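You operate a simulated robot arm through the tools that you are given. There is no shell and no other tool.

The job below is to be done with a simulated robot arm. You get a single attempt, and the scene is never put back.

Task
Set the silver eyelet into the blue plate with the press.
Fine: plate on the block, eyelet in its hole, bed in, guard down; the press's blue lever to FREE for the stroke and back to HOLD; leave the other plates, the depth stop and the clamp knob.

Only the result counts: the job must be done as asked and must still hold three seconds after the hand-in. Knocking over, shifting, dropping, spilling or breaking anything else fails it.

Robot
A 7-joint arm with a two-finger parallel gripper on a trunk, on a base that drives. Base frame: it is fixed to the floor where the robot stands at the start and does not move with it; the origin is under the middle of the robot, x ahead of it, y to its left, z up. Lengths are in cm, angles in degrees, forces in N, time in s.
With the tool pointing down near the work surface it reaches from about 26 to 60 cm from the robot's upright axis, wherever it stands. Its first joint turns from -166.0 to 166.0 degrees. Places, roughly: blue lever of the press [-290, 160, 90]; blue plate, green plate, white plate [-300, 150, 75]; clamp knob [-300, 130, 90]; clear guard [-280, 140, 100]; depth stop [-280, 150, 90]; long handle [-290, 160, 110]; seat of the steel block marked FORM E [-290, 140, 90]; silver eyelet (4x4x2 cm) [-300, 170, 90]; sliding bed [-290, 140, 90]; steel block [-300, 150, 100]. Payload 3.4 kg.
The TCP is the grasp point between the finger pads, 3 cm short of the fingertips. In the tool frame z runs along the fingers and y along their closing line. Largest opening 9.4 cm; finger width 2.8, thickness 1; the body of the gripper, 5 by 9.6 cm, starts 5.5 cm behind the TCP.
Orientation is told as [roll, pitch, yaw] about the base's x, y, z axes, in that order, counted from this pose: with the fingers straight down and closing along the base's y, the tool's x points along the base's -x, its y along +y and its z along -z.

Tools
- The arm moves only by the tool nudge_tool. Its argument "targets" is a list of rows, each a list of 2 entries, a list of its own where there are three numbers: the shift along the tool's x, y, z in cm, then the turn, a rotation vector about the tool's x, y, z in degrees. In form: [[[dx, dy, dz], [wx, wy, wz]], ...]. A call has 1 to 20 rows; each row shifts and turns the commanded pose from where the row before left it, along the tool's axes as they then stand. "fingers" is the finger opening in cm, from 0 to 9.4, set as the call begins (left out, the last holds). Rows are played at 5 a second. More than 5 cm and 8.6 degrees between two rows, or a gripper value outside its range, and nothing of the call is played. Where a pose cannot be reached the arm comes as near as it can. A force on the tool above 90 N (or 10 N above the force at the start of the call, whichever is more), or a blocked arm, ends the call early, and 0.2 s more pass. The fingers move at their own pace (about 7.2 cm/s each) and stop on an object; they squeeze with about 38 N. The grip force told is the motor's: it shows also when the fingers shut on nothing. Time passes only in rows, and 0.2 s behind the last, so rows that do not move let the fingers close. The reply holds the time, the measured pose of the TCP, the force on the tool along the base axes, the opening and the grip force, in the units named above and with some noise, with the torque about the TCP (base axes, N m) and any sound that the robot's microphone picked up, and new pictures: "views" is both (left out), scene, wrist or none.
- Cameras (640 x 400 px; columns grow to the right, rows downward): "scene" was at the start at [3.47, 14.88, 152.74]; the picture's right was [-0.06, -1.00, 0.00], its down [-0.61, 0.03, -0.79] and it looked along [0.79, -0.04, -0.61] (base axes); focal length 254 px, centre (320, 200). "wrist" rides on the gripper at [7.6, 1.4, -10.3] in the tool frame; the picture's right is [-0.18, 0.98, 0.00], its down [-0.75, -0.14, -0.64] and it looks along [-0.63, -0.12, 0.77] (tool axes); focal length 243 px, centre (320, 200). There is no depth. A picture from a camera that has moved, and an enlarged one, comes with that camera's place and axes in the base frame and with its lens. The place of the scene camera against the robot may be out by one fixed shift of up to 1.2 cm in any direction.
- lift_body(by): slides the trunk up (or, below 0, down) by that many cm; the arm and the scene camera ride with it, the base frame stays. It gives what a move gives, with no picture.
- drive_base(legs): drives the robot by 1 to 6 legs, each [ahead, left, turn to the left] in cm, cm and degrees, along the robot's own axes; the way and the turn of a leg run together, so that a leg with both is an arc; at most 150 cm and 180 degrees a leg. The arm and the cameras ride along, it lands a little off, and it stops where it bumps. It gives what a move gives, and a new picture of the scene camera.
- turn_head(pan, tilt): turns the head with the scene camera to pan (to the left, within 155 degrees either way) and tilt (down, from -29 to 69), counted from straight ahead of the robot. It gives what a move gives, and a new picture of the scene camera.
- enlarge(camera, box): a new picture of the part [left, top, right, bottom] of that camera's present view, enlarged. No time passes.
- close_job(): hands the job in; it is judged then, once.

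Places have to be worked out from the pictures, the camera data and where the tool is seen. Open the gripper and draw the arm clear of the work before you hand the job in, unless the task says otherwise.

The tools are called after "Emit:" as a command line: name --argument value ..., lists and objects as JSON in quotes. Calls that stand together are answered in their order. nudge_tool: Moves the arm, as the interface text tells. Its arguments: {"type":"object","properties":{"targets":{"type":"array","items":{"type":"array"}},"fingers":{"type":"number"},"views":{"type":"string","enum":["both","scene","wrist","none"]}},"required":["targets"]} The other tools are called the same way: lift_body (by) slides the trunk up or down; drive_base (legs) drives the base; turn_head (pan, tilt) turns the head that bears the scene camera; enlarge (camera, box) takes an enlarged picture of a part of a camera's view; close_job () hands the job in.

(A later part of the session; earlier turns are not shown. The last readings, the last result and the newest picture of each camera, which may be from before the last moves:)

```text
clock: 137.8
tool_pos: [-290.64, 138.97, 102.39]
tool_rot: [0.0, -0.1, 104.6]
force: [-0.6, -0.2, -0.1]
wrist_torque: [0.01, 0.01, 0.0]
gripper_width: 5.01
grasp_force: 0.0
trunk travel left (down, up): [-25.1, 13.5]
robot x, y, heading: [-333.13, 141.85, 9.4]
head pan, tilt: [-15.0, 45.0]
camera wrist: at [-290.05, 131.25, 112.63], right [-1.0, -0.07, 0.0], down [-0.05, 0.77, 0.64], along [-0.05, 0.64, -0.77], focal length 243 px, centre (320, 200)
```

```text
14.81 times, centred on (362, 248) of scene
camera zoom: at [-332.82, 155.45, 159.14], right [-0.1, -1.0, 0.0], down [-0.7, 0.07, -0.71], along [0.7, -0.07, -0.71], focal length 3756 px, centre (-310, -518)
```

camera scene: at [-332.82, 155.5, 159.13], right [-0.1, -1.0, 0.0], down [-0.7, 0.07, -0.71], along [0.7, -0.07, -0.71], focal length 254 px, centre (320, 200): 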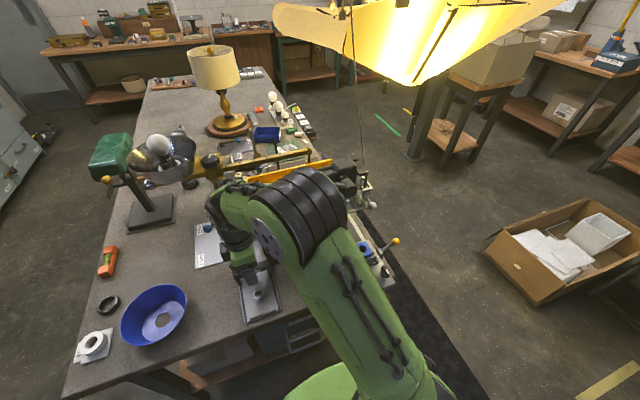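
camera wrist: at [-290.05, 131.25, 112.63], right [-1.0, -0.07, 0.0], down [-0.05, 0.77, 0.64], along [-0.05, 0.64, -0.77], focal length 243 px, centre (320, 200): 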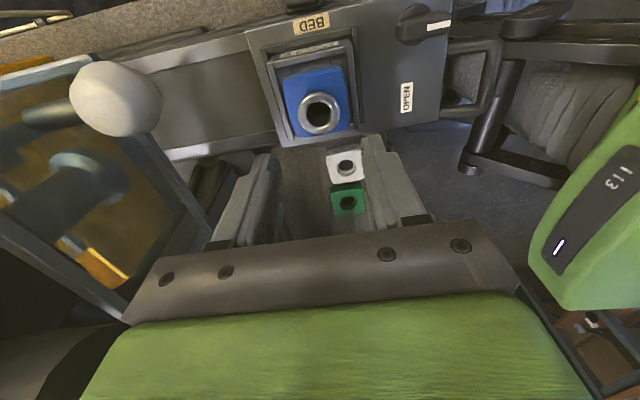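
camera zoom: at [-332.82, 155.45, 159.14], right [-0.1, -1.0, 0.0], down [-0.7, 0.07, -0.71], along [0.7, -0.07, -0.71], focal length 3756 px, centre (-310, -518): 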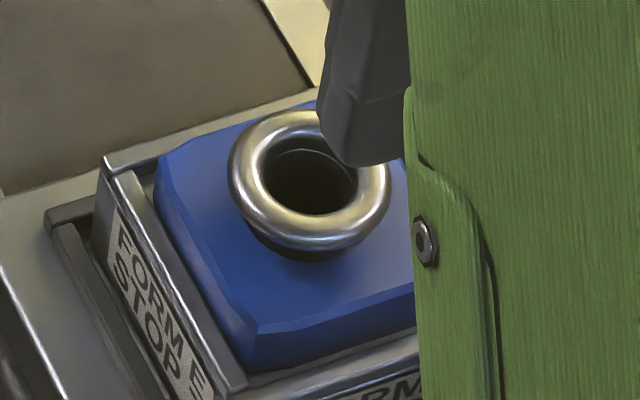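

The eyelet stands in the mouth of the hole about 0.8 cm proud, and contact height has crept lower with better centring, so it may yet drop in fully. I regrip it and wiggle it in small steps under a light press.

Emit:
nudge_tool --targets '[[[1.0, 0.03, 2], [0, 0, 0]], [[0, 0, 2], [0, 0, 0]], [[0, 0, 1.5], [0, 0, 0]], [[0, 0, 0.6], [0, 0, 0]], [[0, 0, 0], [0, 0, 0]], [[0, 0, 0], [0, 0, 0]]]' --views "none"

Emit:
enlarge --camera "wrist" --box '[270, 95, 370, 175]'

```text
clock: 139.2
tool_pos: [-290.32, 138.19, 96.2]
tool_rot: [0.0, 0.0, 104.6]
force: [-0.2, -0.1, -0.8]
wrist_torque: [-0.02, -0.02, 0.02]
gripper_width: 4.99
grasp_force: 0.0
trunk travel left (down, up): [-25.1, 13.5]
robot x, y, heading: [-333.1, 142.36, 9.6]
head pan, tilt: [-15.0, 45.0]
```

```text
5.00 times, centred on (320, 135) of wrist
camera zoom: at [-289.78, 130.35, 106.39], right [-1.0, -0.07, 0.0], down [-0.05, 0.77, 0.64], along [-0.05, 0.64, -0.77], focal length 1213 px, centre (320, 525)
```

zoom: 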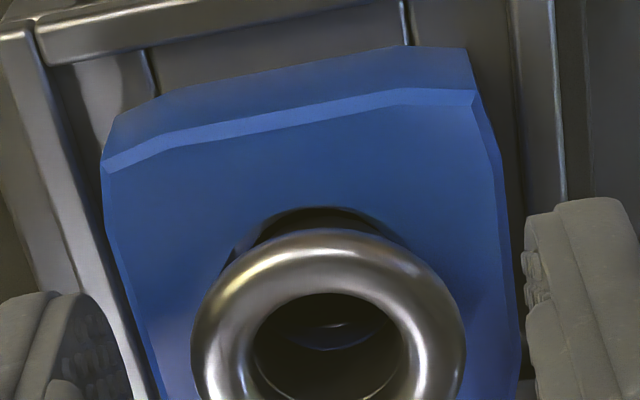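

The flange sits about 0.1 cm to the right of the hole's centre; closing the fingers will push it back that way. I close to 3.3 cm and see whether it drops.

Emit:
nudge_tool --fingers 3.3 --targets '[[[0, 0, 0], [0, 0, 0]], [[0, 0, 0], [0, 0, 0]], [[0, 0, 0], [0, 0, 0]], [[0, 0, 0], [0, 0, 0]]]' --views "none"

Emit:
enlarge --camera "wrist" --box '[270, 95, 370, 175]'

```text
clock: 140.2
tool_pos: [-290.36, 138.11, 96.25]
tool_rot: [0.1, 0.0, 104.6]
force: [0.0, 0.1, 0.0]
wrist_torque: [0.0, 0.02, -0.01]
gripper_width: 3.38
grasp_force: 1.2
trunk travel left (down, up): [-25.1, 13.5]
robot x, y, heading: [-333.17, 142.09, 9.4]
head pan, tilt: [-15.0, 45.0]
```

```text
5.00 times, centred on (320, 135) of wrist
camera zoom: at [-289.78, 130.35, 106.41], right [-1.0, -0.07, 0.0], down [-0.05, 0.77, 0.64], along [-0.05, 0.64, -0.77], focal length 1213 px, centre (320, 525)
```

zoom: 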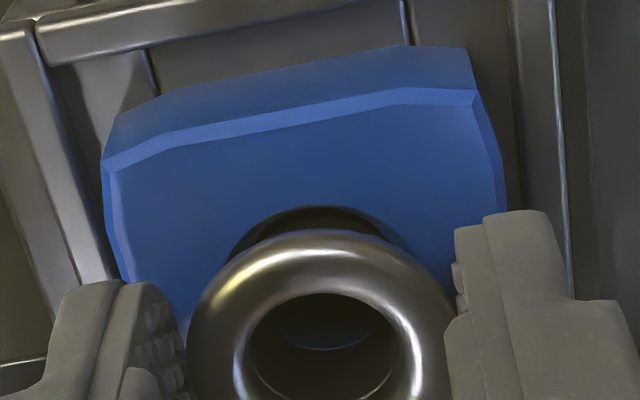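

Not dropped yet. I grip it, add a light downward bias, and sweep ±0.15 cm along tool x (the direction the bed cannot follow).

Emit:
nudge_tool --fingers 2.8 --targets '[[[0, 0, 0], [0, 0, 0]], [[0, 0, 0], [0, 0, 0]], [[0, 0, 0.12], [0, 0, 0]], [[0.05, 0, 0], [0, 0, 0]], [[0.05, 0, 0], [0, 0, 0]], [[0.05, 0, 0], [0, 0, 0]], [[-0.05, 0, 0], [0, 0, 0]], [[-0.05, 0, 0], [0, 0, 0]], [[-0.05, 0, 0], [0, 0, 0]], [[-0.05, 0, 0], [0, 0, 0]], [[-0.05, 0, 0], [0, 0, 0]], [[-0.05, 0, 0], [0, 0, 0]], [[0.05, 0, 0], [0, 0, 0]], [[0.05, 0, 0], [0, 0, 0]], [[0.05, 0, 0], [0, 0, 0]], [[0, 0, 0], [0, 0, 0]], [[0, 0, 0], [0, 0, 0]]]' --views "none"

Emit:
enlarge --camera "wrist" --box '[270, 95, 370, 175]'

```text
clock: 143.8
tool_pos: [-290.42, 138.14, 96.16]
tool_rot: [0.0, 0.0, 104.7]
force: [0.3, 0.2, 0.5]
wrist_torque: [0.0, 0.03, -0.01]
gripper_width: 3.26
grasp_force: 37.6
trunk travel left (down, up): [-25.1, 13.5]
robot x, y, heading: [-333.33, 142.27, 9.7]
head pan, tilt: [-15.0, 45.0]
```

```text
5.00 times, centred on (320, 135) of wrist
camera zoom: at [-289.89, 130.36, 106.48], right [-1.0, -0.07, 0.0], down [-0.05, 0.77, 0.64], along [-0.05, 0.64, -0.77], focal length 1213 px, centre (320, 525)
```

zoom: 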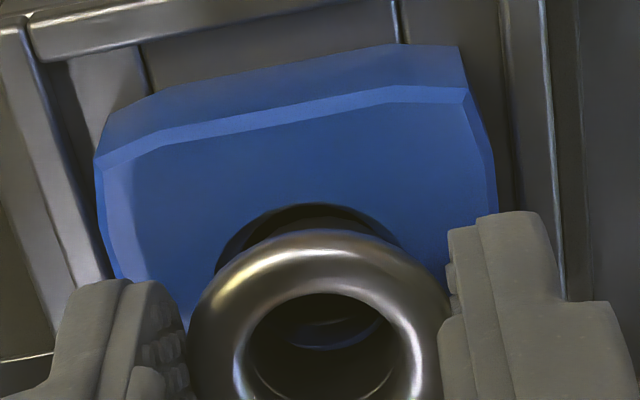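

The offset now reads about -0.12 in tool y. I do a series of small pecks around the best centre with a firmer push on each, to let it find the bore.

Emit:
nudge_tool --targets '[[[0, -0.12, -0.15], [0, 0, 0]], [[0, 0, 0], [0, 0, 0]], [[0, 0, 0.3], [0, 0, 0]], [[0, 0, 0], [0, 0, 0]], [[0.06, 0, -0.2], [0, 0, 0]], [[0, 0, 0.2], [0, 0, 0]], [[0, 0, 0], [0, 0, 0]], [[-0.12, 0, -0.2], [0, 0, 0]], [[0, 0, 0.2], [0, 0, 0]], [[0, 0, 0], [0, 0, 0]], [[0, 0.06, -0.2], [0, 0, 0]], [[0, 0, 0.2], [0, 0, 0]], [[0, 0, 0], [0, 0, 0]], [[0.06, 0, -0.2], [0, 0, 0]], [[0, 0, 0.2], [0, 0, 0]], [[0, 0, 0], [0, 0, 0]], [[0.06, 0, -0.2], [0, 0, 0]], [[0, 0, 0.2], [0, 0, 0]], [[0, 0, 0], [0, 0, 0]]]' --views "none"

Emit:
enlarge --camera "wrist" --box '[270, 95, 370, 175]'

```text
clock: 147.8
tool_pos: [-290.3, 137.95, 96.1]
tool_rot: [-0.1, 0.1, 104.6]
force: [1.2, -0.1, 9.6]
wrist_torque: [0.02, -0.04, 0.0]
gripper_width: 3.23
grasp_force: 38.4
trunk travel left (down, up): [-25.1, 13.5]
robot x, y, heading: [-332.86, 142.51, 9.8]
head pan, tilt: [-15.0, 45.0]
```

```text
5.00 times, centred on (320, 135) of wrist
camera zoom: at [-289.69, 130.29, 106.38], right [-1.0, -0.07, 0.0], down [-0.05, 0.77, 0.64], along [-0.04, 0.64, -0.77], focal length 1213 px, centre (320, 525)
```

zoom: 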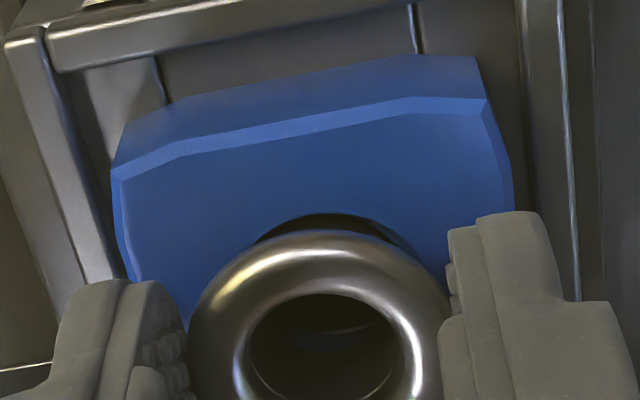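

Still not in. The clearance should be about 1 mm, so I let the eyelet stand free and push it gently back and forth with loosely closed fingers so that it can drop by itself.

Emit:
nudge_tool --fingers 3.5 --targets '[[[0, 0, -0.05], [0, 0, 0]], [[0, 0, 0], [0, 0, 0]], [[0, 0.08, 0], [0, 0, 0]], [[0, 0.08, 0], [0, 0, 0]], [[0, 0.08, 0], [0, 0, 0]], [[0, 0.08, 0], [0, 0, 0]], [[0, 0, 0], [0, 0, 0]], [[0, -0.08, 0], [0, 0, 0]], [[0, -0.08, 0], [0, 0, 0]], [[0, -0.08, 0], [0, 0, 0]], [[0, -0.08, 0], [0, 0, 0]], [[0, -0.08, 0], [0, 0, 0]], [[0, -0.08, 0], [0, 0, 0]], [[0, -0.08, 0], [0, 0, 0]], [[0, 0, 0], [0, 0, 0]], [[0, 0, 0], [0, 0, 0]]]' --views "none"

Emit:
enlarge --camera "wrist" --box '[270, 95, 370, 175]'

```text
clock: 151.2
tool_pos: [-290.12, 138.11, 96.15]
tool_rot: [0.0, 0.0, 104.6]
force: [-1.3, -1.1, 0.2]
wrist_torque: [-0.02, 0.0, 0.0]
gripper_width: 3.5
grasp_force: 0.0
trunk travel left (down, up): [-25.1, 13.5]
robot x, y, heading: [-333.44, 142.25, 9.4]
head pan, tilt: [-15.0, 45.0]
```

```text
5.00 times, centred on (320, 135) of wrist
camera zoom: at [-289.49, 130.35, 106.32], right [-1.0, -0.07, 0.0], down [-0.05, 0.77, 0.64], along [-0.05, 0.64, -0.77], focal length 1213 px, centre (320, 525)
```

zoom: 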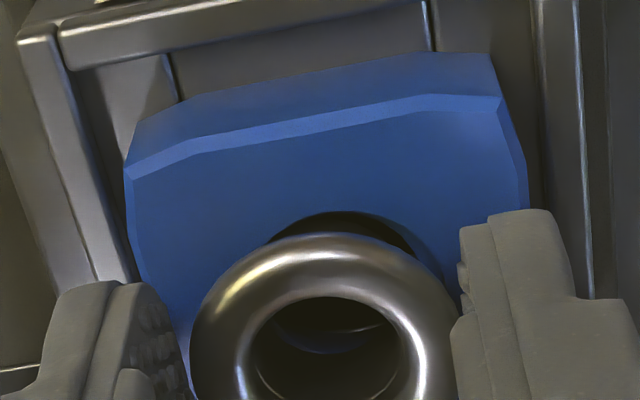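

The eyelet crossed the hole sideways without dropping; comparing heights, it is likely about 0.12 cm too far north. I grip it, shift +0.12 in tool x and +0.3 in tool y, release and sweep again.

Emit:
nudge_tool --fingers 2.8 --targets '[[[0, 0, 0], [0, 0, 0]], [[0, 0, 0], [0, 0, 0]], [[0, 0, -0.05], [0, 0, 0]], [[0.06, 0.08, 0], [0, 0, 0]], [[0.06, 0.08, 0], [0, 0, 0]], [[0, 0.06, 0], [0, 0, 0]], [[0, 0, 0], [0, 0, 0]], [[0, 0, 0], [0, 0, 0]]]' --views "none"

Emit:
nudge_tool --fingers 3.5 --targets '[[[0, 0, 0], [0, 0, 0]], [[0, 0, 0], [0, 0, 0]], [[0, 0.06, 0], [0, 0, 0]], [[0, 0.06, 0], [0, 0, 0]], [[0, 0.06, 0], [0, 0, 0]], [[0, 0.06, 0], [0, 0, 0]], [[0, 0.06, 0], [0, 0, 0]], [[0, 0, 0], [0, 0, 0]], [[0, 0, 0], [0, 0, 0]]]' --views "none"

Emit:
enlarge --camera "wrist" --box '[270, 95, 370, 175]'

```text
clock: 153.0
tool_pos: [-290.28, 137.91, 96.22]
tool_rot: [0.0, 0.0, 104.6]
force: [0.0, -0.2, -0.9]
wrist_torque: [0.02, -0.01, -0.01]
gripper_width: 3.21
grasp_force: 37.6
trunk travel left (down, up): [-25.1, 13.5]
robot x, y, heading: [-333.25, 141.75, 9.4]
head pan, tilt: [-15.0, 45.0]
```

```text
clock: 155.0
tool_pos: [-290.64, 137.88, 96.22]
tool_rot: [0.0, 0.1, 104.6]
force: [0.1, 0.6, 0.7]
wrist_torque: [0.01, 0.01, -0.01]
gripper_width: 3.48
grasp_force: 0.1
trunk travel left (down, up): [-25.1, 13.5]
robot x, y, heading: [-333.33, 142.27, 9.4]
head pan, tilt: [-15.0, 45.0]
```

```text
5.00 times, centred on (320, 135) of wrist
camera zoom: at [-289.93, 130.15, 106.37], right [-1.0, -0.07, 0.0], down [-0.05, 0.77, 0.64], along [-0.05, 0.64, -0.77], focal length 1213 px, centre (320, 525)
```

zoom: 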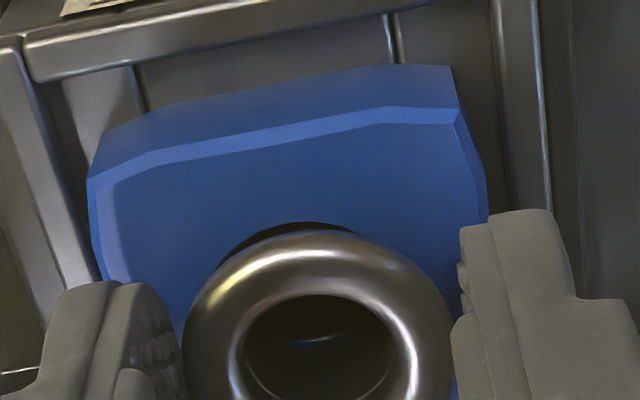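

Now the eyelet lies slightly beyond centre in tool x (about 0.08) and toward the west wall. I grip, shift -0.07, release and sweep back the other way.

Emit:
nudge_tool --fingers 2.8 --targets '[[[0, 0, 0], [0, 0, 0]], [[0, 0, 0], [0, 0, 0]], [[-0.04, -0.05, 0], [0, 0, 0]], [[-0.04, -0.05, 0], [0, 0, 0]], [[0, 0, 0], [0, 0, 0]], [[0, 0, 0], [0, 0, 0]]]' --views "none"

Emit:
nudge_tool --fingers 3.5 --targets '[[[0, 0, 0], [0, 0, 0]], [[0, 0, 0], [0, 0, 0]], [[0, -0.06, 0], [0, 0, 0]], [[0, -0.06, 0], [0, 0, 0]], [[0, -0.06, 0], [0, 0, 0]], [[0, -0.06, 0], [0, 0, 0]], [[0, -0.06, 0], [0, 0, 0]], [[0, 0, 0], [0, 0, 0]], [[0, 0, 0], [0, 0, 0]]]' --views "none"

Emit:
enlarge --camera "wrist" --box '[270, 95, 370, 175]'

```text
clock: 156.4
tool_pos: [-290.37, 138.02, 96.09]
tool_rot: [0.0, 0.0, 104.6]
force: [0.0, -0.5, 2.6]
wrist_torque: [0.01, -0.01, -0.03]
gripper_width: 3.2
grasp_force: 38.2
trunk travel left (down, up): [-25.1, 13.5]
robot x, y, heading: [-333.45, 142.17, 9.5]
head pan, tilt: [-15.0, 45.0]
```

```text
clock: 158.4
tool_pos: [-290.16, 138.09, 96.13]
tool_rot: [0.0, 0.0, 104.6]
force: [0.1, 0.3, 1.0]
wrist_torque: [0.0, -0.01, -0.01]
gripper_width: 3.5
grasp_force: 0.1
trunk travel left (down, up): [-25.1, 13.5]
robot x, y, heading: [-333.32, 141.8, 9.7]
head pan, tilt: [-15.0, 45.0]
```

```text
5.00 times, centred on (320, 135) of wrist
camera zoom: at [-289.61, 130.35, 106.33], right [-1.0, -0.07, 0.0], down [-0.05, 0.77, 0.64], along [-0.05, 0.64, -0.77], focal length 1213 px, centre (320, 525)
```

zoom: 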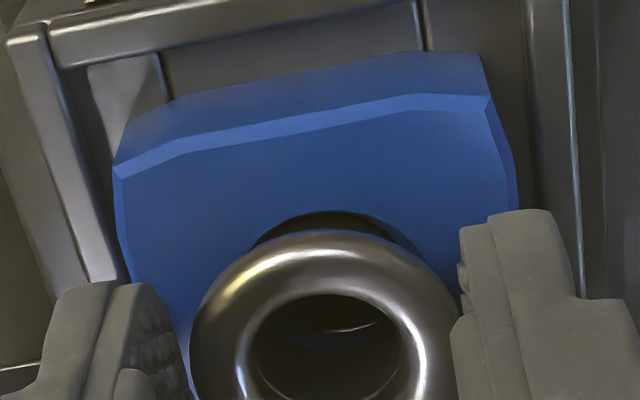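

The eyelet will not go deeper by hand even when swept across the bore, so it stands in the stepped mouth about 7 mm proud — just the "STOP 7" travel the press gives. I grip it and use it to draw the plate back about 0.3 cm south to the middle of its seat, then centre the eyelet in the mouth.

Emit:
nudge_tool --fingers 2.8 --targets '[[[0, 0, 0], [0, 0, 0]], [[0, 0, 0], [0, 0, 0]], [[0, 0, -0.1], [0, 0, 0]], [[0.1, 0.06, 0], [0, 0, 0]], [[0.15, 0.06, 0], [0, 0, 0]], [[0.15, 0, 0], [0, 0, 0]], [[0.15, 0, 0], [0, 0, 0]], [[0.12, 0, 0], [0, 0, 0]], [[0.1, 0, 0], [0, 0, 0]], [[0, 0, 0], [0, 0, 0]], [[0, 0, 0], [0, 0, 0]]]' --views "none"

Emit:
enlarge --camera "wrist" --box '[270, 95, 370, 175]'

```text
clock: 160.8
tool_pos: [-290.07, 137.17, 96.23]
tool_rot: [0.0, 0.0, 104.7]
force: [0.4, -0.1, -0.1]
wrist_torque: [0.05, -0.01, 0.0]
gripper_width: 3.2
grasp_force: 37.8
trunk travel left (down, up): [-25.1, 13.5]
robot x, y, heading: [-332.9, 141.93, 9.3]
head pan, tilt: [-15.0, 45.0]
```

```text
5.00 times, centred on (320, 135) of wrist
camera zoom: at [-289.56, 129.49, 106.53], right [-1.0, -0.07, 0.0], down [-0.05, 0.77, 0.64], along [-0.05, 0.64, -0.77], focal length 1213 px, centre (320, 525)
```

zoom: 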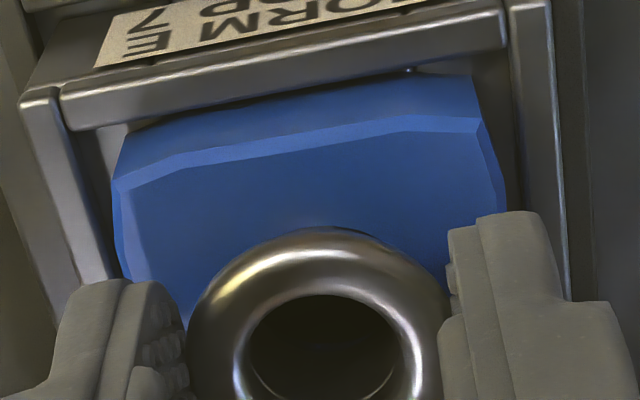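

The plate followed a bit too far, now close to the south rim. I draw it back: about 1.05 cm the other way (0.8 slack plus 0.25), then check.

Emit:
nudge_tool --targets '[[[-0.15, 0, 0], [0, 0, 0]], [[-0.15, 0, 0], [0, 0, 0]], [[-0.15, 0, 0], [0, 0, 0]], [[-0.15, 0, 0], [0, 0, 0]], [[-0.15, 0, 0], [0, 0, 0]], [[-0.15, 0, 0], [0, 0, 0]], [[-0.1, 0, 0], [0, 0, 0]], [[0, 0, 0], [0, 0, 0]], [[0, 0, 0], [0, 0, 0]]]' --views "none"

Emit:
enlarge --camera "wrist" --box '[270, 95, 370, 175]'

```text
clock: 162.8
tool_pos: [-290.28, 138.22, 96.32]
tool_rot: [0.0, -0.1, 104.6]
force: [0.0, 0.0, -0.5]
wrist_torque: [0.02, 0.03, 0.01]
gripper_width: 3.24
grasp_force: 38.2
trunk travel left (down, up): [-25.1, 13.5]
robot x, y, heading: [-333.18, 142.03, 9.5]
head pan, tilt: [-15.0, 45.0]
```

```text
5.00 times, centred on (320, 135) of wrist
camera zoom: at [-289.72, 130.49, 106.56], right [-1.0, -0.07, 0.0], down [-0.05, 0.77, 0.64], along [-0.05, 0.64, -0.77], focal length 1213 px, centre (320, 525)
```

zoom: 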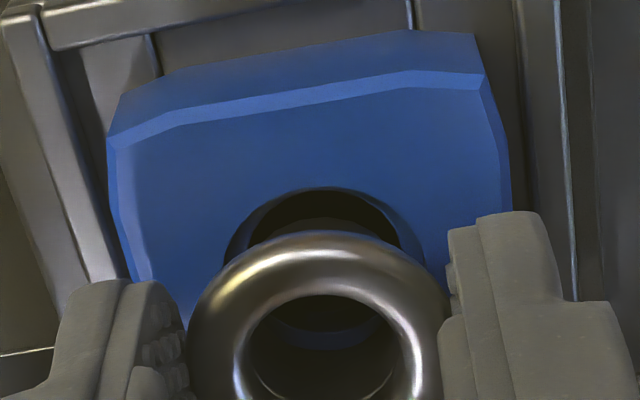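

The plate is back at its first, centred place in the seat (south gap as at placement). I move the eyelet +0.43 to the middle of the mouth and set it down.

Emit:
nudge_tool --targets '[[[0.15, 0, 0], [0, 0, 0]], [[0.15, 0.02, 0], [0, 0, 0]], [[0.12, 0, 0], [0, 0, 0]], [[0, 0, 0], [0, 0, 0]], [[0, 0, 0], [0, 0, 0]], [[0, 0, 0.1], [0, 0, 0]], [[0, 0, 0.1], [0, 0, 0]], [[0, 0, 0.1], [0, 0, 0]], [[0, 0, 0], [0, 0, 0]], [[0, 0, 0], [0, 0, 0]]]' --views "none"

Emit:
enlarge --camera "wrist" --box '[270, 95, 370, 175]'

```text
clock: 165.0
tool_pos: [-290.14, 137.84, 96.04]
tool_rot: [-0.2, 0.0, 104.5]
force: [3.2, -1.9, 19.7]
wrist_torque: [0.02, -0.05, 0.02]
gripper_width: 3.21
grasp_force: 37.9
trunk travel left (down, up): [-25.1, 13.5]
robot x, y, heading: [-333.34, 142.1, 9.6]
head pan, tilt: [-15.0, 45.0]
```

```text
5.00 times, centred on (320, 135) of wrist
camera zoom: at [-289.7, 130.14, 106.29], right [-1.0, -0.07, 0.0], down [-0.06, 0.77, 0.64], along [-0.04, 0.64, -0.77], focal length 1213 px, centre (320, 525)
```

zoom: 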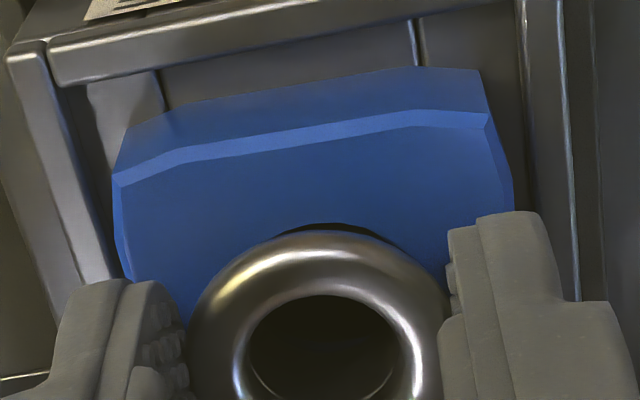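

The hole appears about 0.15–0.2 cm further along +tool y. I lift a little, shift +0.15 and press again, since contact keeps getting lower as the centring improves.

Emit:
nudge_tool --targets '[[[0, 0, -0.3], [0, 0, 0]], [[0, 0.15, 0], [0, 0, 0]], [[0, 0, 0], [0, 0, 0]], [[0, 0, 0], [0, 0, 0]], [[0, 0, 0.15], [0, 0, 0]], [[0, 0, 0.15], [0, 0, 0]], [[0, 0, 0.1], [0, 0, 0]], [[0, 0, 0], [0, 0, 0]], [[0, 0, 0], [0, 0, 0]]]' --views "none"

Emit:
enlarge --camera "wrist" --box '[270, 95, 370, 175]'

```text
clock: 167.0
tool_pos: [-290.39, 137.84, 95.91]
tool_rot: [-0.3, 0.1, 104.6]
force: [4.1, -1.6, 28.5]
wrist_torque: [-0.02, -0.15, -0.01]
gripper_width: 3.23
grasp_force: 37.7
trunk travel left (down, up): [-25.1, 13.5]
robot x, y, heading: [-332.94, 142.28, 9.6]
head pan, tilt: [-15.0, 45.0]
```

```text
5.00 times, centred on (320, 135) of wrist
camera zoom: at [-289.92, 130.06, 106.27], right [-1.0, -0.07, -0.01], down [-0.06, 0.77, 0.64], along [-0.04, 0.64, -0.77], focal length 1213 px, centre (320, 525)
```

zoom: 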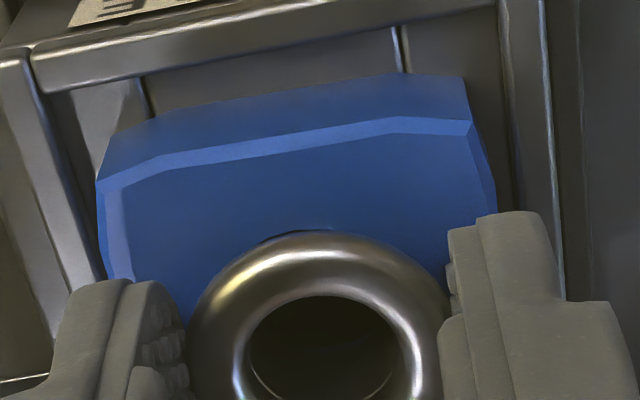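

Contact is now at z 95.91, half a centimetre lower than at first, so the barrel is going in; the fingertips may now be near the plate. I check with the scene camera.

Emit:
enlarge --camera "scene" --box '[345, 235, 380, 262]'

Emit:
nudge_tool --fingers 4.4 --targets '[[[0, 0, -0.3], [0, 0, 0]], [[0, 0, 0], [0, 0, 0]], [[0, 0, 0], [0, 0, 0]]]' --views "none"

Emit:
enlarge --camera "wrist" --box '[270, 95, 370, 175]'

```text
14.81 times, centred on (362, 248) of scene
camera zoom: at [-333.02, 155.43, 159.15], right [-0.1, -1.0, 0.0], down [-0.7, 0.07, -0.71], along [0.7, -0.07, -0.71], focal length 3756 px, centre (-310, -518)
```

zoom: 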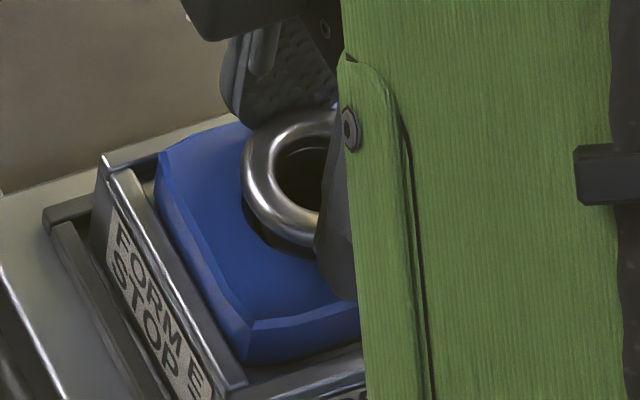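

```text
clock: 167.8
tool_pos: [-290.32, 137.89, 96.12]
tool_rot: [0.1, 0.1, 104.5]
force: [-0.1, 0.3, 1.1]
wrist_torque: [0.01, -0.02, -0.02]
gripper_width: 4.4
grasp_force: 0.0
trunk travel left (down, up): [-25.1, 13.5]
robot x, y, heading: [-333.26, 142.07, 9.5]
head pan, tilt: [-15.0, 45.0]
```

```text
5.00 times, centred on (320, 135) of wrist
camera zoom: at [-289.79, 130.05, 106.34], right [-1.0, -0.07, 0.0], down [-0.05, 0.77, 0.64], along [-0.05, 0.64, -0.77], focal length 1213 px, centre (320, 525)
```

zoom: 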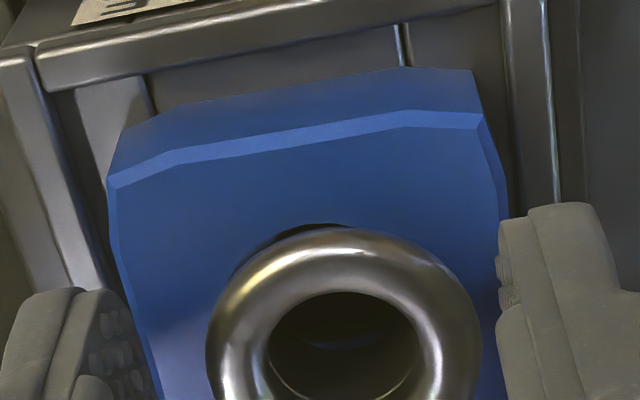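

I open wider and rise to see how the eyelet stands now.

Emit:
nudge_tool --fingers 5.4 --targets '[[[0, 0, 0], [0, 0, 0]], [[0, 0, 0], [0, 0, 0]], [[0, 0, -2], [0, 0, 0]], [[0, 0, -3], [0, 0, 0]], [[-1.5, 0, 0], [0, 0, 0]], [[0, 0, 0], [0, 0, 0]], [[0, 0, 0], [0, 0, 0]]]' --views "none"

Emit:
enlarge --camera "wrist" --box '[260, 50, 380, 140]'

Emit:
enlarge --camera "scene" --box '[345, 235, 380, 262]'

```text
clock: 169.4
tool_pos: [-290.58, 139.53, 101.34]
tool_rot: [0.0, 0.0, 104.6]
force: [0.7, -0.1, -0.3]
wrist_torque: [0.01, -0.01, -0.02]
gripper_width: 5.4
grasp_force: 0.0
trunk travel left (down, up): [-25.1, 13.5]
robot x, y, heading: [-333.2, 142.08, 9.5]
head pan, tilt: [-15.0, 45.0]
```

```text
4.44 times, centred on (320, 95) of wrist
camera zoom: at [-290.0, 131.71, 111.52], right [-1.0, -0.07, 0.0], down [-0.05, 0.77, 0.64], along [-0.05, 0.64, -0.77], focal length 1078 px, centre (320, 667)
```

zoom: 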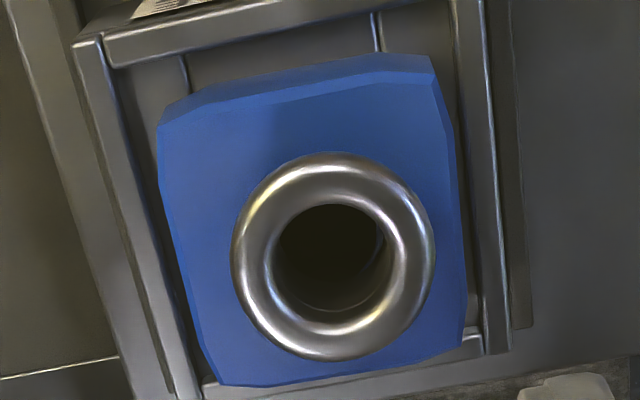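

```text
14.81 times, centred on (362, 248) of scene
camera zoom: at [-332.8, 155.46, 159.14], right [-0.1, -1.0, 0.0], down [-0.7, 0.07, -0.71], along [0.7, -0.07, -0.71], focal length 3756 px, centre (-310, -518)
```

zoom: 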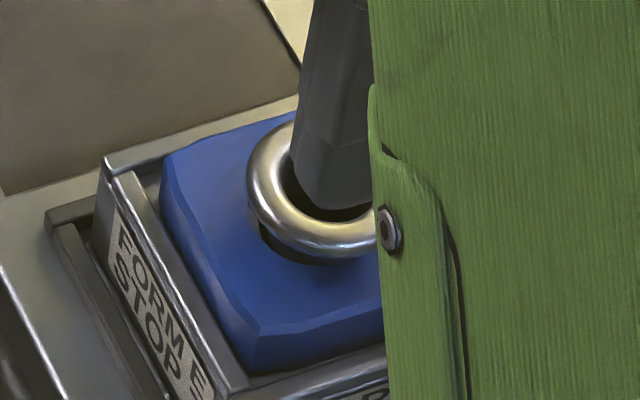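

The plate is centred in its seat and level; the eyelet is only about 0.2 cm off toward +tool y, while the hand is centred on the hole. I go down and close the fingers loosely to push it to the centre.

Emit:
nudge_tool --targets '[[[1.5, 0.02, 0], [0, 0, 0]], [[0, 0, 3], [0, 0, 0]], [[0, 0, 2], [0, 0, 0]], [[0, 0, 0.15], [0, 0, 0]], [[0, 0, 0], [0, 0, 0]], [[0, 0, 0], [0, 0, 0]], [[0, 0, 0], [0, 0, 0]]]' --views "none"

Emit:
nudge_tool --fingers 3.3 --targets '[[[0, 0, 0], [0, 0, 0]], [[0, 0, 0], [0, 0, 0]], [[0, 0, 0], [0, 0, 0]], [[0, 0, 0], [0, 0, 0]]]' --views "none"

Emit:
enlarge --camera "wrist" --box '[270, 95, 370, 175]'

```text
clock: 171.0
tool_pos: [-290.3, 137.81, 96.25]
tool_rot: [-0.1, 0.0, 104.6]
force: [-0.1, 0.5, 0.4]
wrist_torque: [0.01, -0.01, -0.02]
gripper_width: 5.42
grasp_force: 0.1
trunk travel left (down, up): [-25.1, 13.5]
robot x, y, heading: [-333.46, 141.84, 9.6]
head pan, tilt: [-15.0, 45.0]
```

```text
clock: 172.0
tool_pos: [-290.19, 137.85, 96.25]
tool_rot: [0.1, 0.0, 104.6]
force: [0.0, 0.4, 0.2]
wrist_torque: [0.0, -0.03, 0.02]
gripper_width: 3.37
grasp_force: 0.6
trunk travel left (down, up): [-25.1, 13.5]
robot x, y, heading: [-333.06, 142.15, 9.7]
head pan, tilt: [-15.0, 45.0]
```

```text
5.00 times, centred on (320, 135) of wrist
camera zoom: at [-289.72, 130.06, 106.48], right [-1.0, -0.07, 0.0], down [-0.05, 0.77, 0.64], along [-0.05, 0.64, -0.77], focal length 1213 px, centre (320, 525)
```

zoom: 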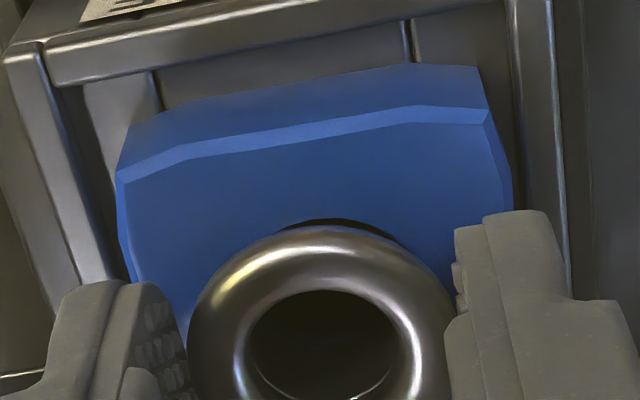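

The eyelet is now centred in the mouth within about 0.7 mm and stands stable; it goes no deeper by hand, as expected for a press fit. I open the fingers evenly and rise clear.

Emit:
nudge_tool --fingers 5.6 --targets '[[[0, 0, 0], [0, 0, 0]], [[0, 0, 0], [0, 0, 0]], [[0, 0, 0], [0, 0, 0]], [[0, 0, -2], [0, 0, 0]], [[0, 0, -3], [0, 0, 0]], [[-1.5, 0, -1], [0, 0, 0]], [[0, 0, 0], [0, 0, 0]], [[0, 0, 0], [0, 0, 0]]]' --views "wrist"

Emit:
enlarge --camera "wrist" --box '[260, 50, 380, 140]'

```text
clock: 173.8
tool_pos: [-290.79, 139.2, 102.29]
tool_rot: [0.1, 0.0, 104.6]
force: [0.3, 0.8, 0.4]
wrist_torque: [-0.07, -0.02, -0.02]
gripper_width: 5.63
grasp_force: 0.1
trunk travel left (down, up): [-25.1, 13.5]
robot x, y, heading: [-333.51, 141.99, 9.6]
head pan, tilt: [-15.0, 45.0]
camera wrist: at [-290.23, 131.41, 112.52], right [-1.0, -0.07, 0.0], down [-0.05, 0.77, 0.64], along [-0.05, 0.64, -0.77], focal length 243 px, centre (320, 200)
```

wrist: 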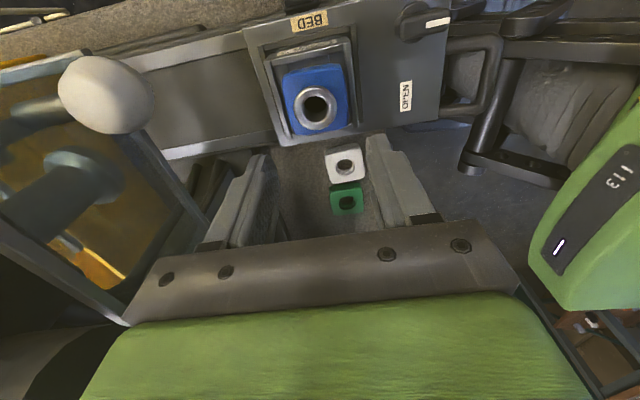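

```text
4.44 times, centred on (320, 95) of wrist
camera zoom: at [-290.23, 131.41, 112.52], right [-1.0, -0.07, 0.0], down [-0.05, 0.77, 0.64], along [-0.05, 0.64, -0.77], focal length 1078 px, centre (320, 667)
```

zoom: 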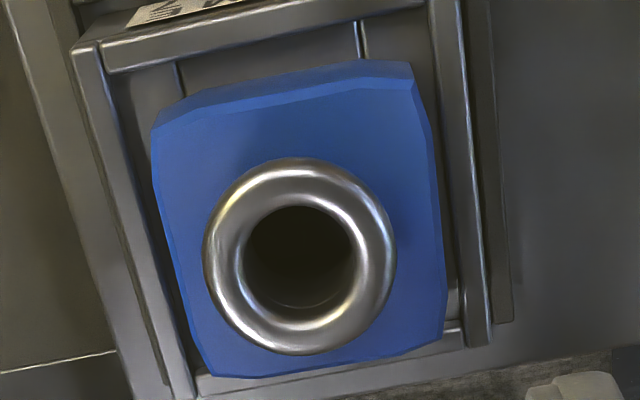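

The eyelet stands centred on the plate within about a millimetre. Next is the bed: I move west over its U-shaped handle (about (-305.8,136.2,89)) to look at it and grip it.

Emit:
nudge_tool --fingers 4.0 --targets '[[[0, 4, 0], [0, 0, 0]], [[-0.3, 4, 0], [0, 0, 0]], [[-0.3, 4, 0.5], [0, 0, 0]], [[-0.3, 3.2, 1.0], [0, 0, 0]], [[0, 0, 0], [0, 0, 0]], [[0, 0, 0], [0, 0, 0]]]' --views "both"

Emit:
enlarge --camera "wrist" --box '[200, 40, 440, 190]'

```text
clock: 175.2
tool_pos: [-305.54, 136.02, 100.59]
tool_rot: [0.0, 0.1, 104.7]
force: [0.0, 0.5, -0.8]
wrist_torque: [-0.01, -0.03, -0.01]
gripper_width: 4.03
grasp_force: 0.1
trunk travel left (down, up): [-25.1, 13.5]
robot x, y, heading: [-333.25, 142.07, 9.6]
head pan, tilt: [-15.0, 45.0]
camera scene: at [-332.84, 155.43, 159.14], right [-0.1, -1.0, 0.0], down [-0.7, 0.07, -0.71], along [0.7, -0.07, -0.71], focal length 254 px, centre (320, 200)
camera wrist: at [-304.94, 128.35, 110.76], right [-1.0, -0.07, 0.0], down [-0.05, 0.77, 0.64], along [-0.05, 0.64, -0.77], focal length 243 px, centre (320, 200)
```

scene: 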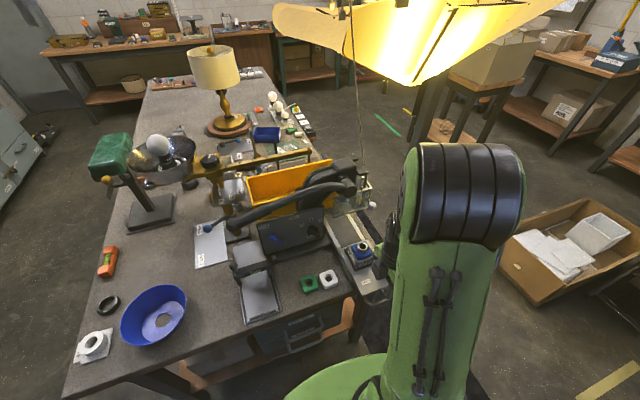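
wrist: 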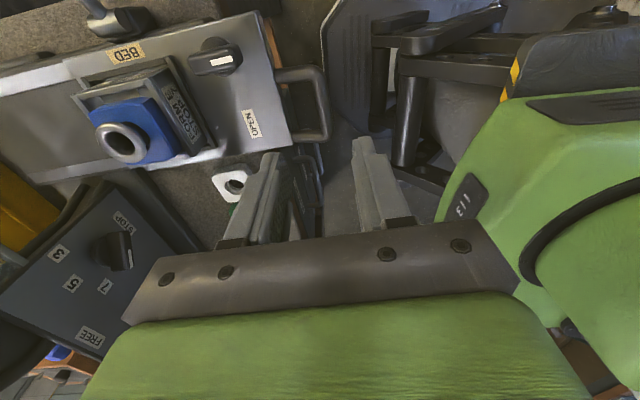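

```text
2.67 times, centred on (320, 115) of wrist
camera zoom: at [-304.94, 128.35, 110.76], right [-1.0, -0.07, 0.0], down [-0.05, 0.77, 0.64], along [-0.05, 0.64, -0.77], focal length 647 px, centre (320, 427)
```

zoom: 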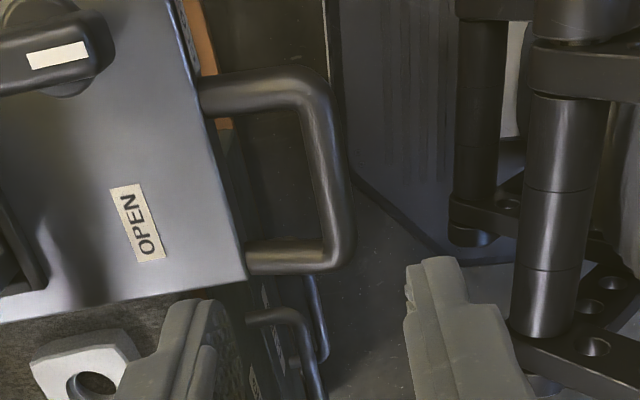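

The handle's outer bar is at about tool (0.4–0.7, +0.64), with about 2.7 cm inside the loop. I set the fingers to 3.2 cm, shift over the bar, and descend partway.

Emit:
nudge_tool --fingers 3.2 --targets '[[[0.5, 0.64, 2], [0, 0, 0]], [[0, 0, 2.5], [0, 0, 0]], [[0, 0, 2], [0, 0, 0]], [[0, 0, 0], [0, 0, 0]], [[0, 0, 0], [0, 0, 0]], [[0, 0, 0], [0, 0, 0]]]' --views "none"

Emit:
enlarge --camera "wrist" --box '[220, 60, 420, 200]'

```text
clock: 176.6
tool_pos: [-306.21, 135.68, 93.89]
tool_rot: [0.0, 0.0, 104.6]
force: [0.3, -0.3, -0.4]
wrist_torque: [0.01, 0.01, 0.0]
gripper_width: 3.2
grasp_force: 0.1
trunk travel left (down, up): [-25.1, 13.5]
robot x, y, heading: [-333.03, 142.17, 9.4]
head pan, tilt: [-15.0, 45.0]
```

```text
2.86 times, centred on (320, 130) of wrist
camera zoom: at [-305.64, 127.88, 104.12], right [-1.0, -0.07, 0.0], down [-0.05, 0.77, 0.64], along [-0.05, 0.64, -0.77], focal length 693 px, centre (320, 400)
```

zoom: 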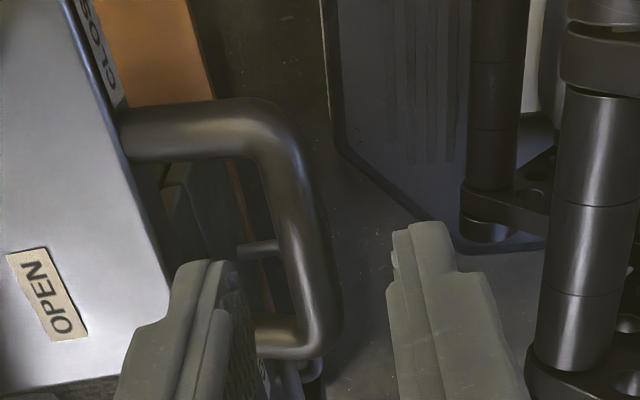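

The bar is at z 88.6 and 0.35 cm toward -tool y. I correct and descend so the fingers straddle the bar, then close on it.

Emit:
nudge_tool --targets '[[[0.1, -0.35, 0], [0, 0, 0]], [[0, 0, 0], [0, 0, 0]], [[0, 0, 1.5], [0, 0, 0]], [[0, 0, 1.5], [0, 0, 0]], [[0, 0, 1.5], [0, 0, 0]], [[0, 0, 0], [0, 0, 0]], [[0, 0, 0], [0, 0, 0]]]' --views "none"

Emit:
enlarge --camera "wrist" --box '[220, 60, 420, 200]'

```text
clock: 178.2
tool_pos: [-305.63, 135.71, 89.5]
tool_rot: [0.0, 0.0, 104.6]
force: [-0.5, 0.7, 0.9]
wrist_torque: [0.0, -0.01, 0.02]
gripper_width: 3.21
grasp_force: 0.1
trunk travel left (down, up): [-25.1, 13.5]
robot x, y, heading: [-333.39, 142.16, 9.5]
head pan, tilt: [-15.0, 45.0]
```

```text
2.86 times, centred on (320, 130) of wrist
camera zoom: at [-305.1, 127.93, 99.81], right [-1.0, -0.07, 0.0], down [-0.05, 0.77, 0.64], along [-0.05, 0.64, -0.77], focal length 693 px, centre (320, 400)
```

zoom: 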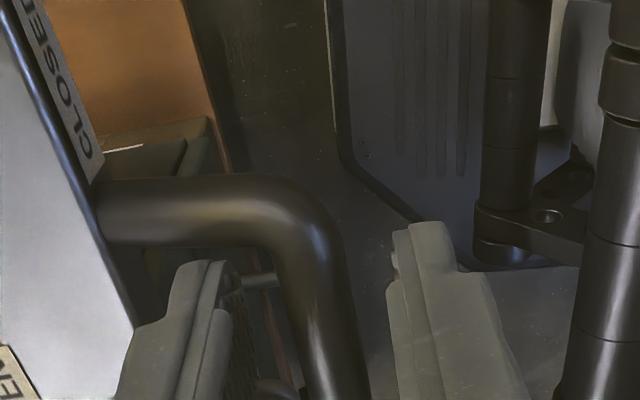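

The fingers straddle the bar. I close on it.

Emit:
nudge_tool --fingers 0.6 --targets '[[[0, 0, 0], [0, 0, 0]], [[0, 0, 0], [0, 0, 0]], [[0, 0, 0], [0, 0, 0]], [[0, 0, 0], [0, 0, 0]], [[0, 0, 0], [0, 0, 0]]]' --views "wrist"

Emit:
enlarge --camera "scene" --box '[230, 140, 430, 310]'

```text
clock: 179.4
tool_pos: [-305.64, 135.63, 89.51]
tool_rot: [0.1, -0.1, 104.6]
force: [-1.9, 0.0, -3.7]
wrist_torque: [0.02, 0.0, -1.32]
gripper_width: 1.28
grasp_force: 45.0
trunk travel left (down, up): [-25.1, 13.5]
robot x, y, heading: [-333.45, 142.26, 9.3]
head pan, tilt: [-15.0, 45.0]
camera wrist: at [-305.15, 127.93, 99.82], right [-1.0, -0.07, 0.0], down [-0.05, 0.77, 0.64], along [-0.05, 0.64, -0.77], focal length 243 px, centre (320, 200)
```

wrist: 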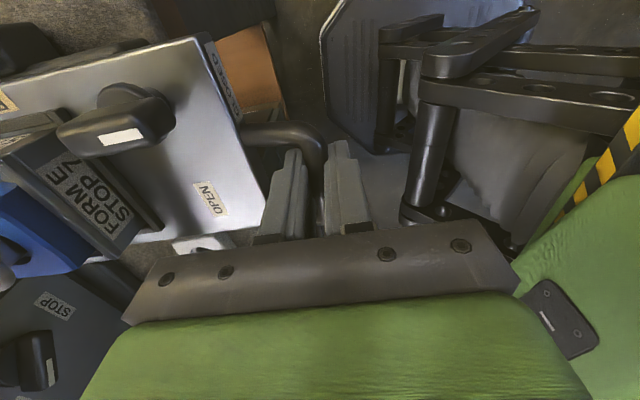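

```text
2.35 times, centred on (330, 225) of scene
camera zoom: at [-332.83, 155.43, 159.14], right [-0.1, -1.0, 0.0], down [-0.7, 0.07, -0.71], along [0.7, -0.07, -0.71], focal length 596 px, centre (296, 141)
```

zoom: 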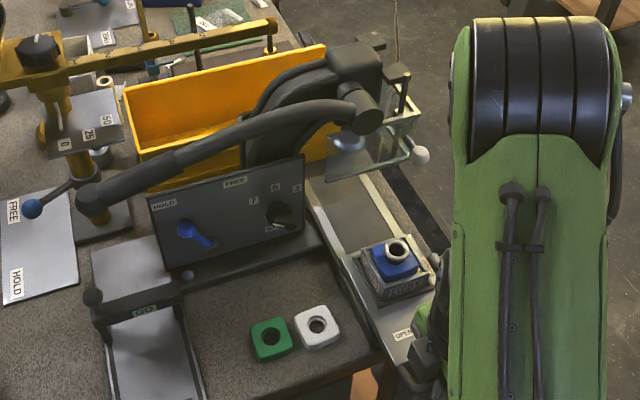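

The grip shows a twisting torque of -1.3 N·m, probably from gripping near the handle's corner. I reopen, move 0.8 cm toward its middle and close again.

Emit:
nudge_tool --fingers 3.0 --targets '[[[0, 0, 0], [0, 0, 0]], [[0, 0, 0], [0, 0, 0]], [[-0.4, 0, 0], [0, 0, 0]], [[-0.4, 0, 0], [0, 0, 0]], [[0, 0, 0], [0, 0, 0]], [[0, 0, 0], [0, 0, 0]]]' --views "none"

Emit:
nudge_tool --fingers 0.8 --targets '[[[0, 0, 0], [0, 0, 0]], [[0, 0, 0], [0, 0, 0]], [[0, 0, 0], [0, 0, 0]], [[0, 0, 0], [0, 0, 0]]]' --views "wrist"

```text
clock: 180.8
tool_pos: [-305.91, 136.37, 89.55]
tool_rot: [0.1, 0.0, 104.5]
force: [-0.1, -1.0, -0.2]
wrist_torque: [0.01, -0.01, 0.02]
gripper_width: 3.0
grasp_force: 0.1
trunk travel left (down, up): [-25.1, 13.5]
robot x, y, heading: [-333.43, 142.05, 9.6]
head pan, tilt: [-15.0, 45.0]
```

```text
clock: 181.8
tool_pos: [-305.88, 136.4, 89.56]
tool_rot: [0.0, -0.1, 104.6]
force: [0.5, 1.5, 0.2]
wrist_torque: [0.11, 0.02, -1.31]
gripper_width: 1.27
grasp_force: 44.9
trunk travel left (down, up): [-25.1, 13.5]
robot x, y, heading: [-333.18, 142.2, 9.5]
head pan, tilt: [-15.0, 45.0]
camera wrist: at [-305.36, 128.61, 99.8], right [-1.0, -0.07, 0.0], down [-0.05, 0.77, 0.64], along [-0.04, 0.64, -0.77], focal length 243 px, centre (320, 200)
```

wrist: 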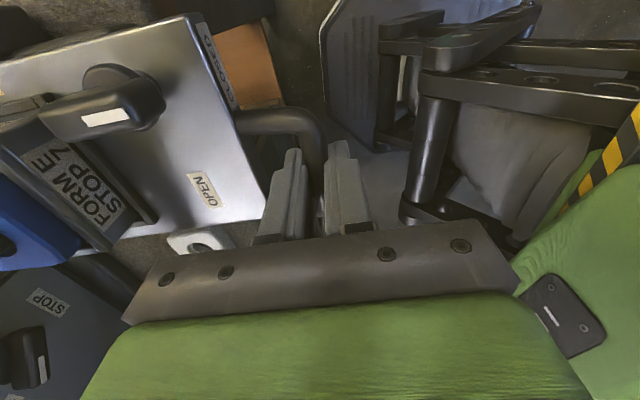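

The bar is slightly skew to the pads, so instead of gripping I keep the fingers loosely around it (1.9 cm) and push the bed gently inward (east).

Emit:
nudge_tool --fingers 1.9 --targets '[[[0, 0, 0], [0, 0, 0]], [[0, 0, 0], [0, 0, 0]], [[0, -0.2, 0], [0, 0, 0]], [[0, -0.3, 0], [0, 0, 0]], [[0, -0.4, 0], [0, 0, 0]], [[0, -0.5, 0], [0, 0, 0]], [[0, -0.5, 0], [0, 0, 0]], [[0, -0.4, 0], [0, 0, 0]], [[0, -0.3, 0], [0, 0, 0]], [[0, 0, 0], [0, 0, 0]]]' --views "scene"

Emit:
enlarge --camera "scene" --box '[290, 170, 430, 300]'

```text
clock: 184.0
tool_pos: [-303.55, 137.03, 89.59]
tool_rot: [0.1, 0.0, 104.5]
force: [-2.5, 0.3, 0.3]
wrist_torque: [0.04, 0.04, -0.04]
gripper_width: 1.96
grasp_force: 1.1
trunk travel left (down, up): [-25.1, 13.5]
robot x, y, heading: [-333.34, 142.07, 9.8]
head pan, tilt: [-15.0, 45.0]
camera scene: at [-332.85, 155.44, 159.14], right [-0.1, -1.0, 0.0], down [-0.7, 0.07, -0.71], along [0.7, -0.07, -0.71], focal length 254 px, centre (320, 200)
```

scene: 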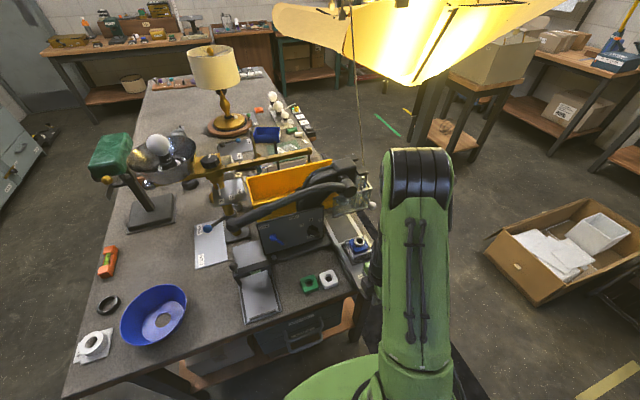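

```text
3.08 times, centred on (360, 235) of scene
camera zoom: at [-332.85, 155.44, 159.14], right [-0.1, -1.0, 0.0], down [-0.7, 0.07, -0.71], along [0.7, -0.07, -0.71], focal length 780 px, centre (197, 92)
```

zoom: 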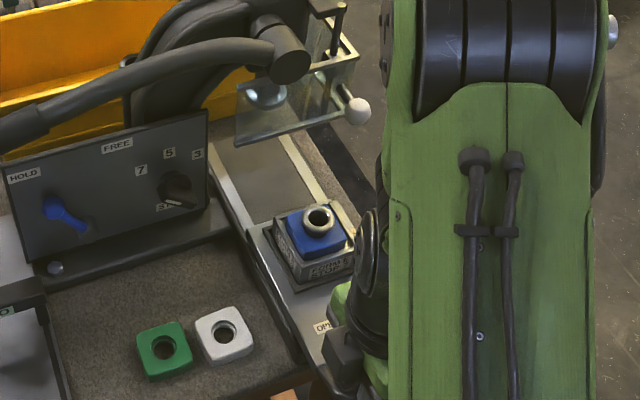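

The bed slides easily (about 2.5 N) and the eyelet stays standing. I keep pushing.

Emit:
nudge_tool --targets '[[[0, -0.3, 0], [0, 0, 0]], [[0, -0.5, 0], [0, 0, 0]], [[0, -0.6, 0], [0, 0, 0]], [[0, -0.6, 0], [0, 0, 0]], [[0, -0.6, 0], [0, 0, 0]], [[0, -0.6, 0], [0, 0, 0]], [[0, -0.6, 0], [0, 0, 0]], [[0, -0.5, 0], [0, 0, 0]], [[0, -0.4, 0], [0, 0, 0]], [[0, -0.3, 0], [0, 0, 0]], [[0, 0, 0], [0, 0, 0]]]' --views "none"

Emit:
enlarge --camera "scene" --box '[290, 150, 430, 280]'

```text
clock: 186.4
tool_pos: [-298.74, 138.25, 89.49]
tool_rot: [0.0, 0.1, 104.6]
force: [-1.6, -0.9, -0.4]
wrist_torque: [-0.01, 0.02, -0.02]
gripper_width: 2.01
grasp_force: 0.8
trunk travel left (down, up): [-25.1, 13.5]
robot x, y, heading: [-333.25, 141.74, 9.5]
head pan, tilt: [-15.0, 45.0]
```

```text
3.08 times, centred on (360, 215) of scene
camera zoom: at [-332.84, 155.41, 159.14], right [-0.1, -1.0, 0.0], down [-0.7, 0.07, -0.71], along [0.7, -0.07, -0.71], focal length 780 px, centre (197, 154)
```

zoom: 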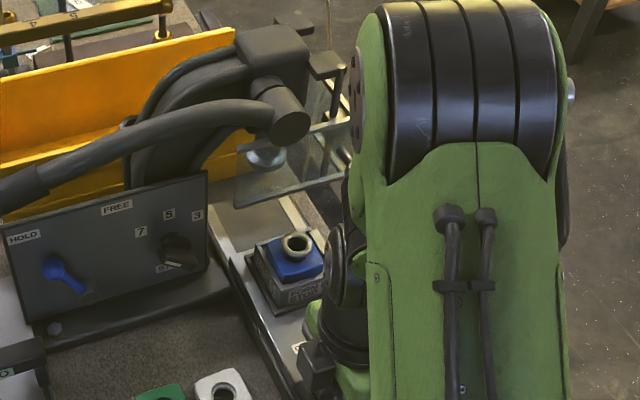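

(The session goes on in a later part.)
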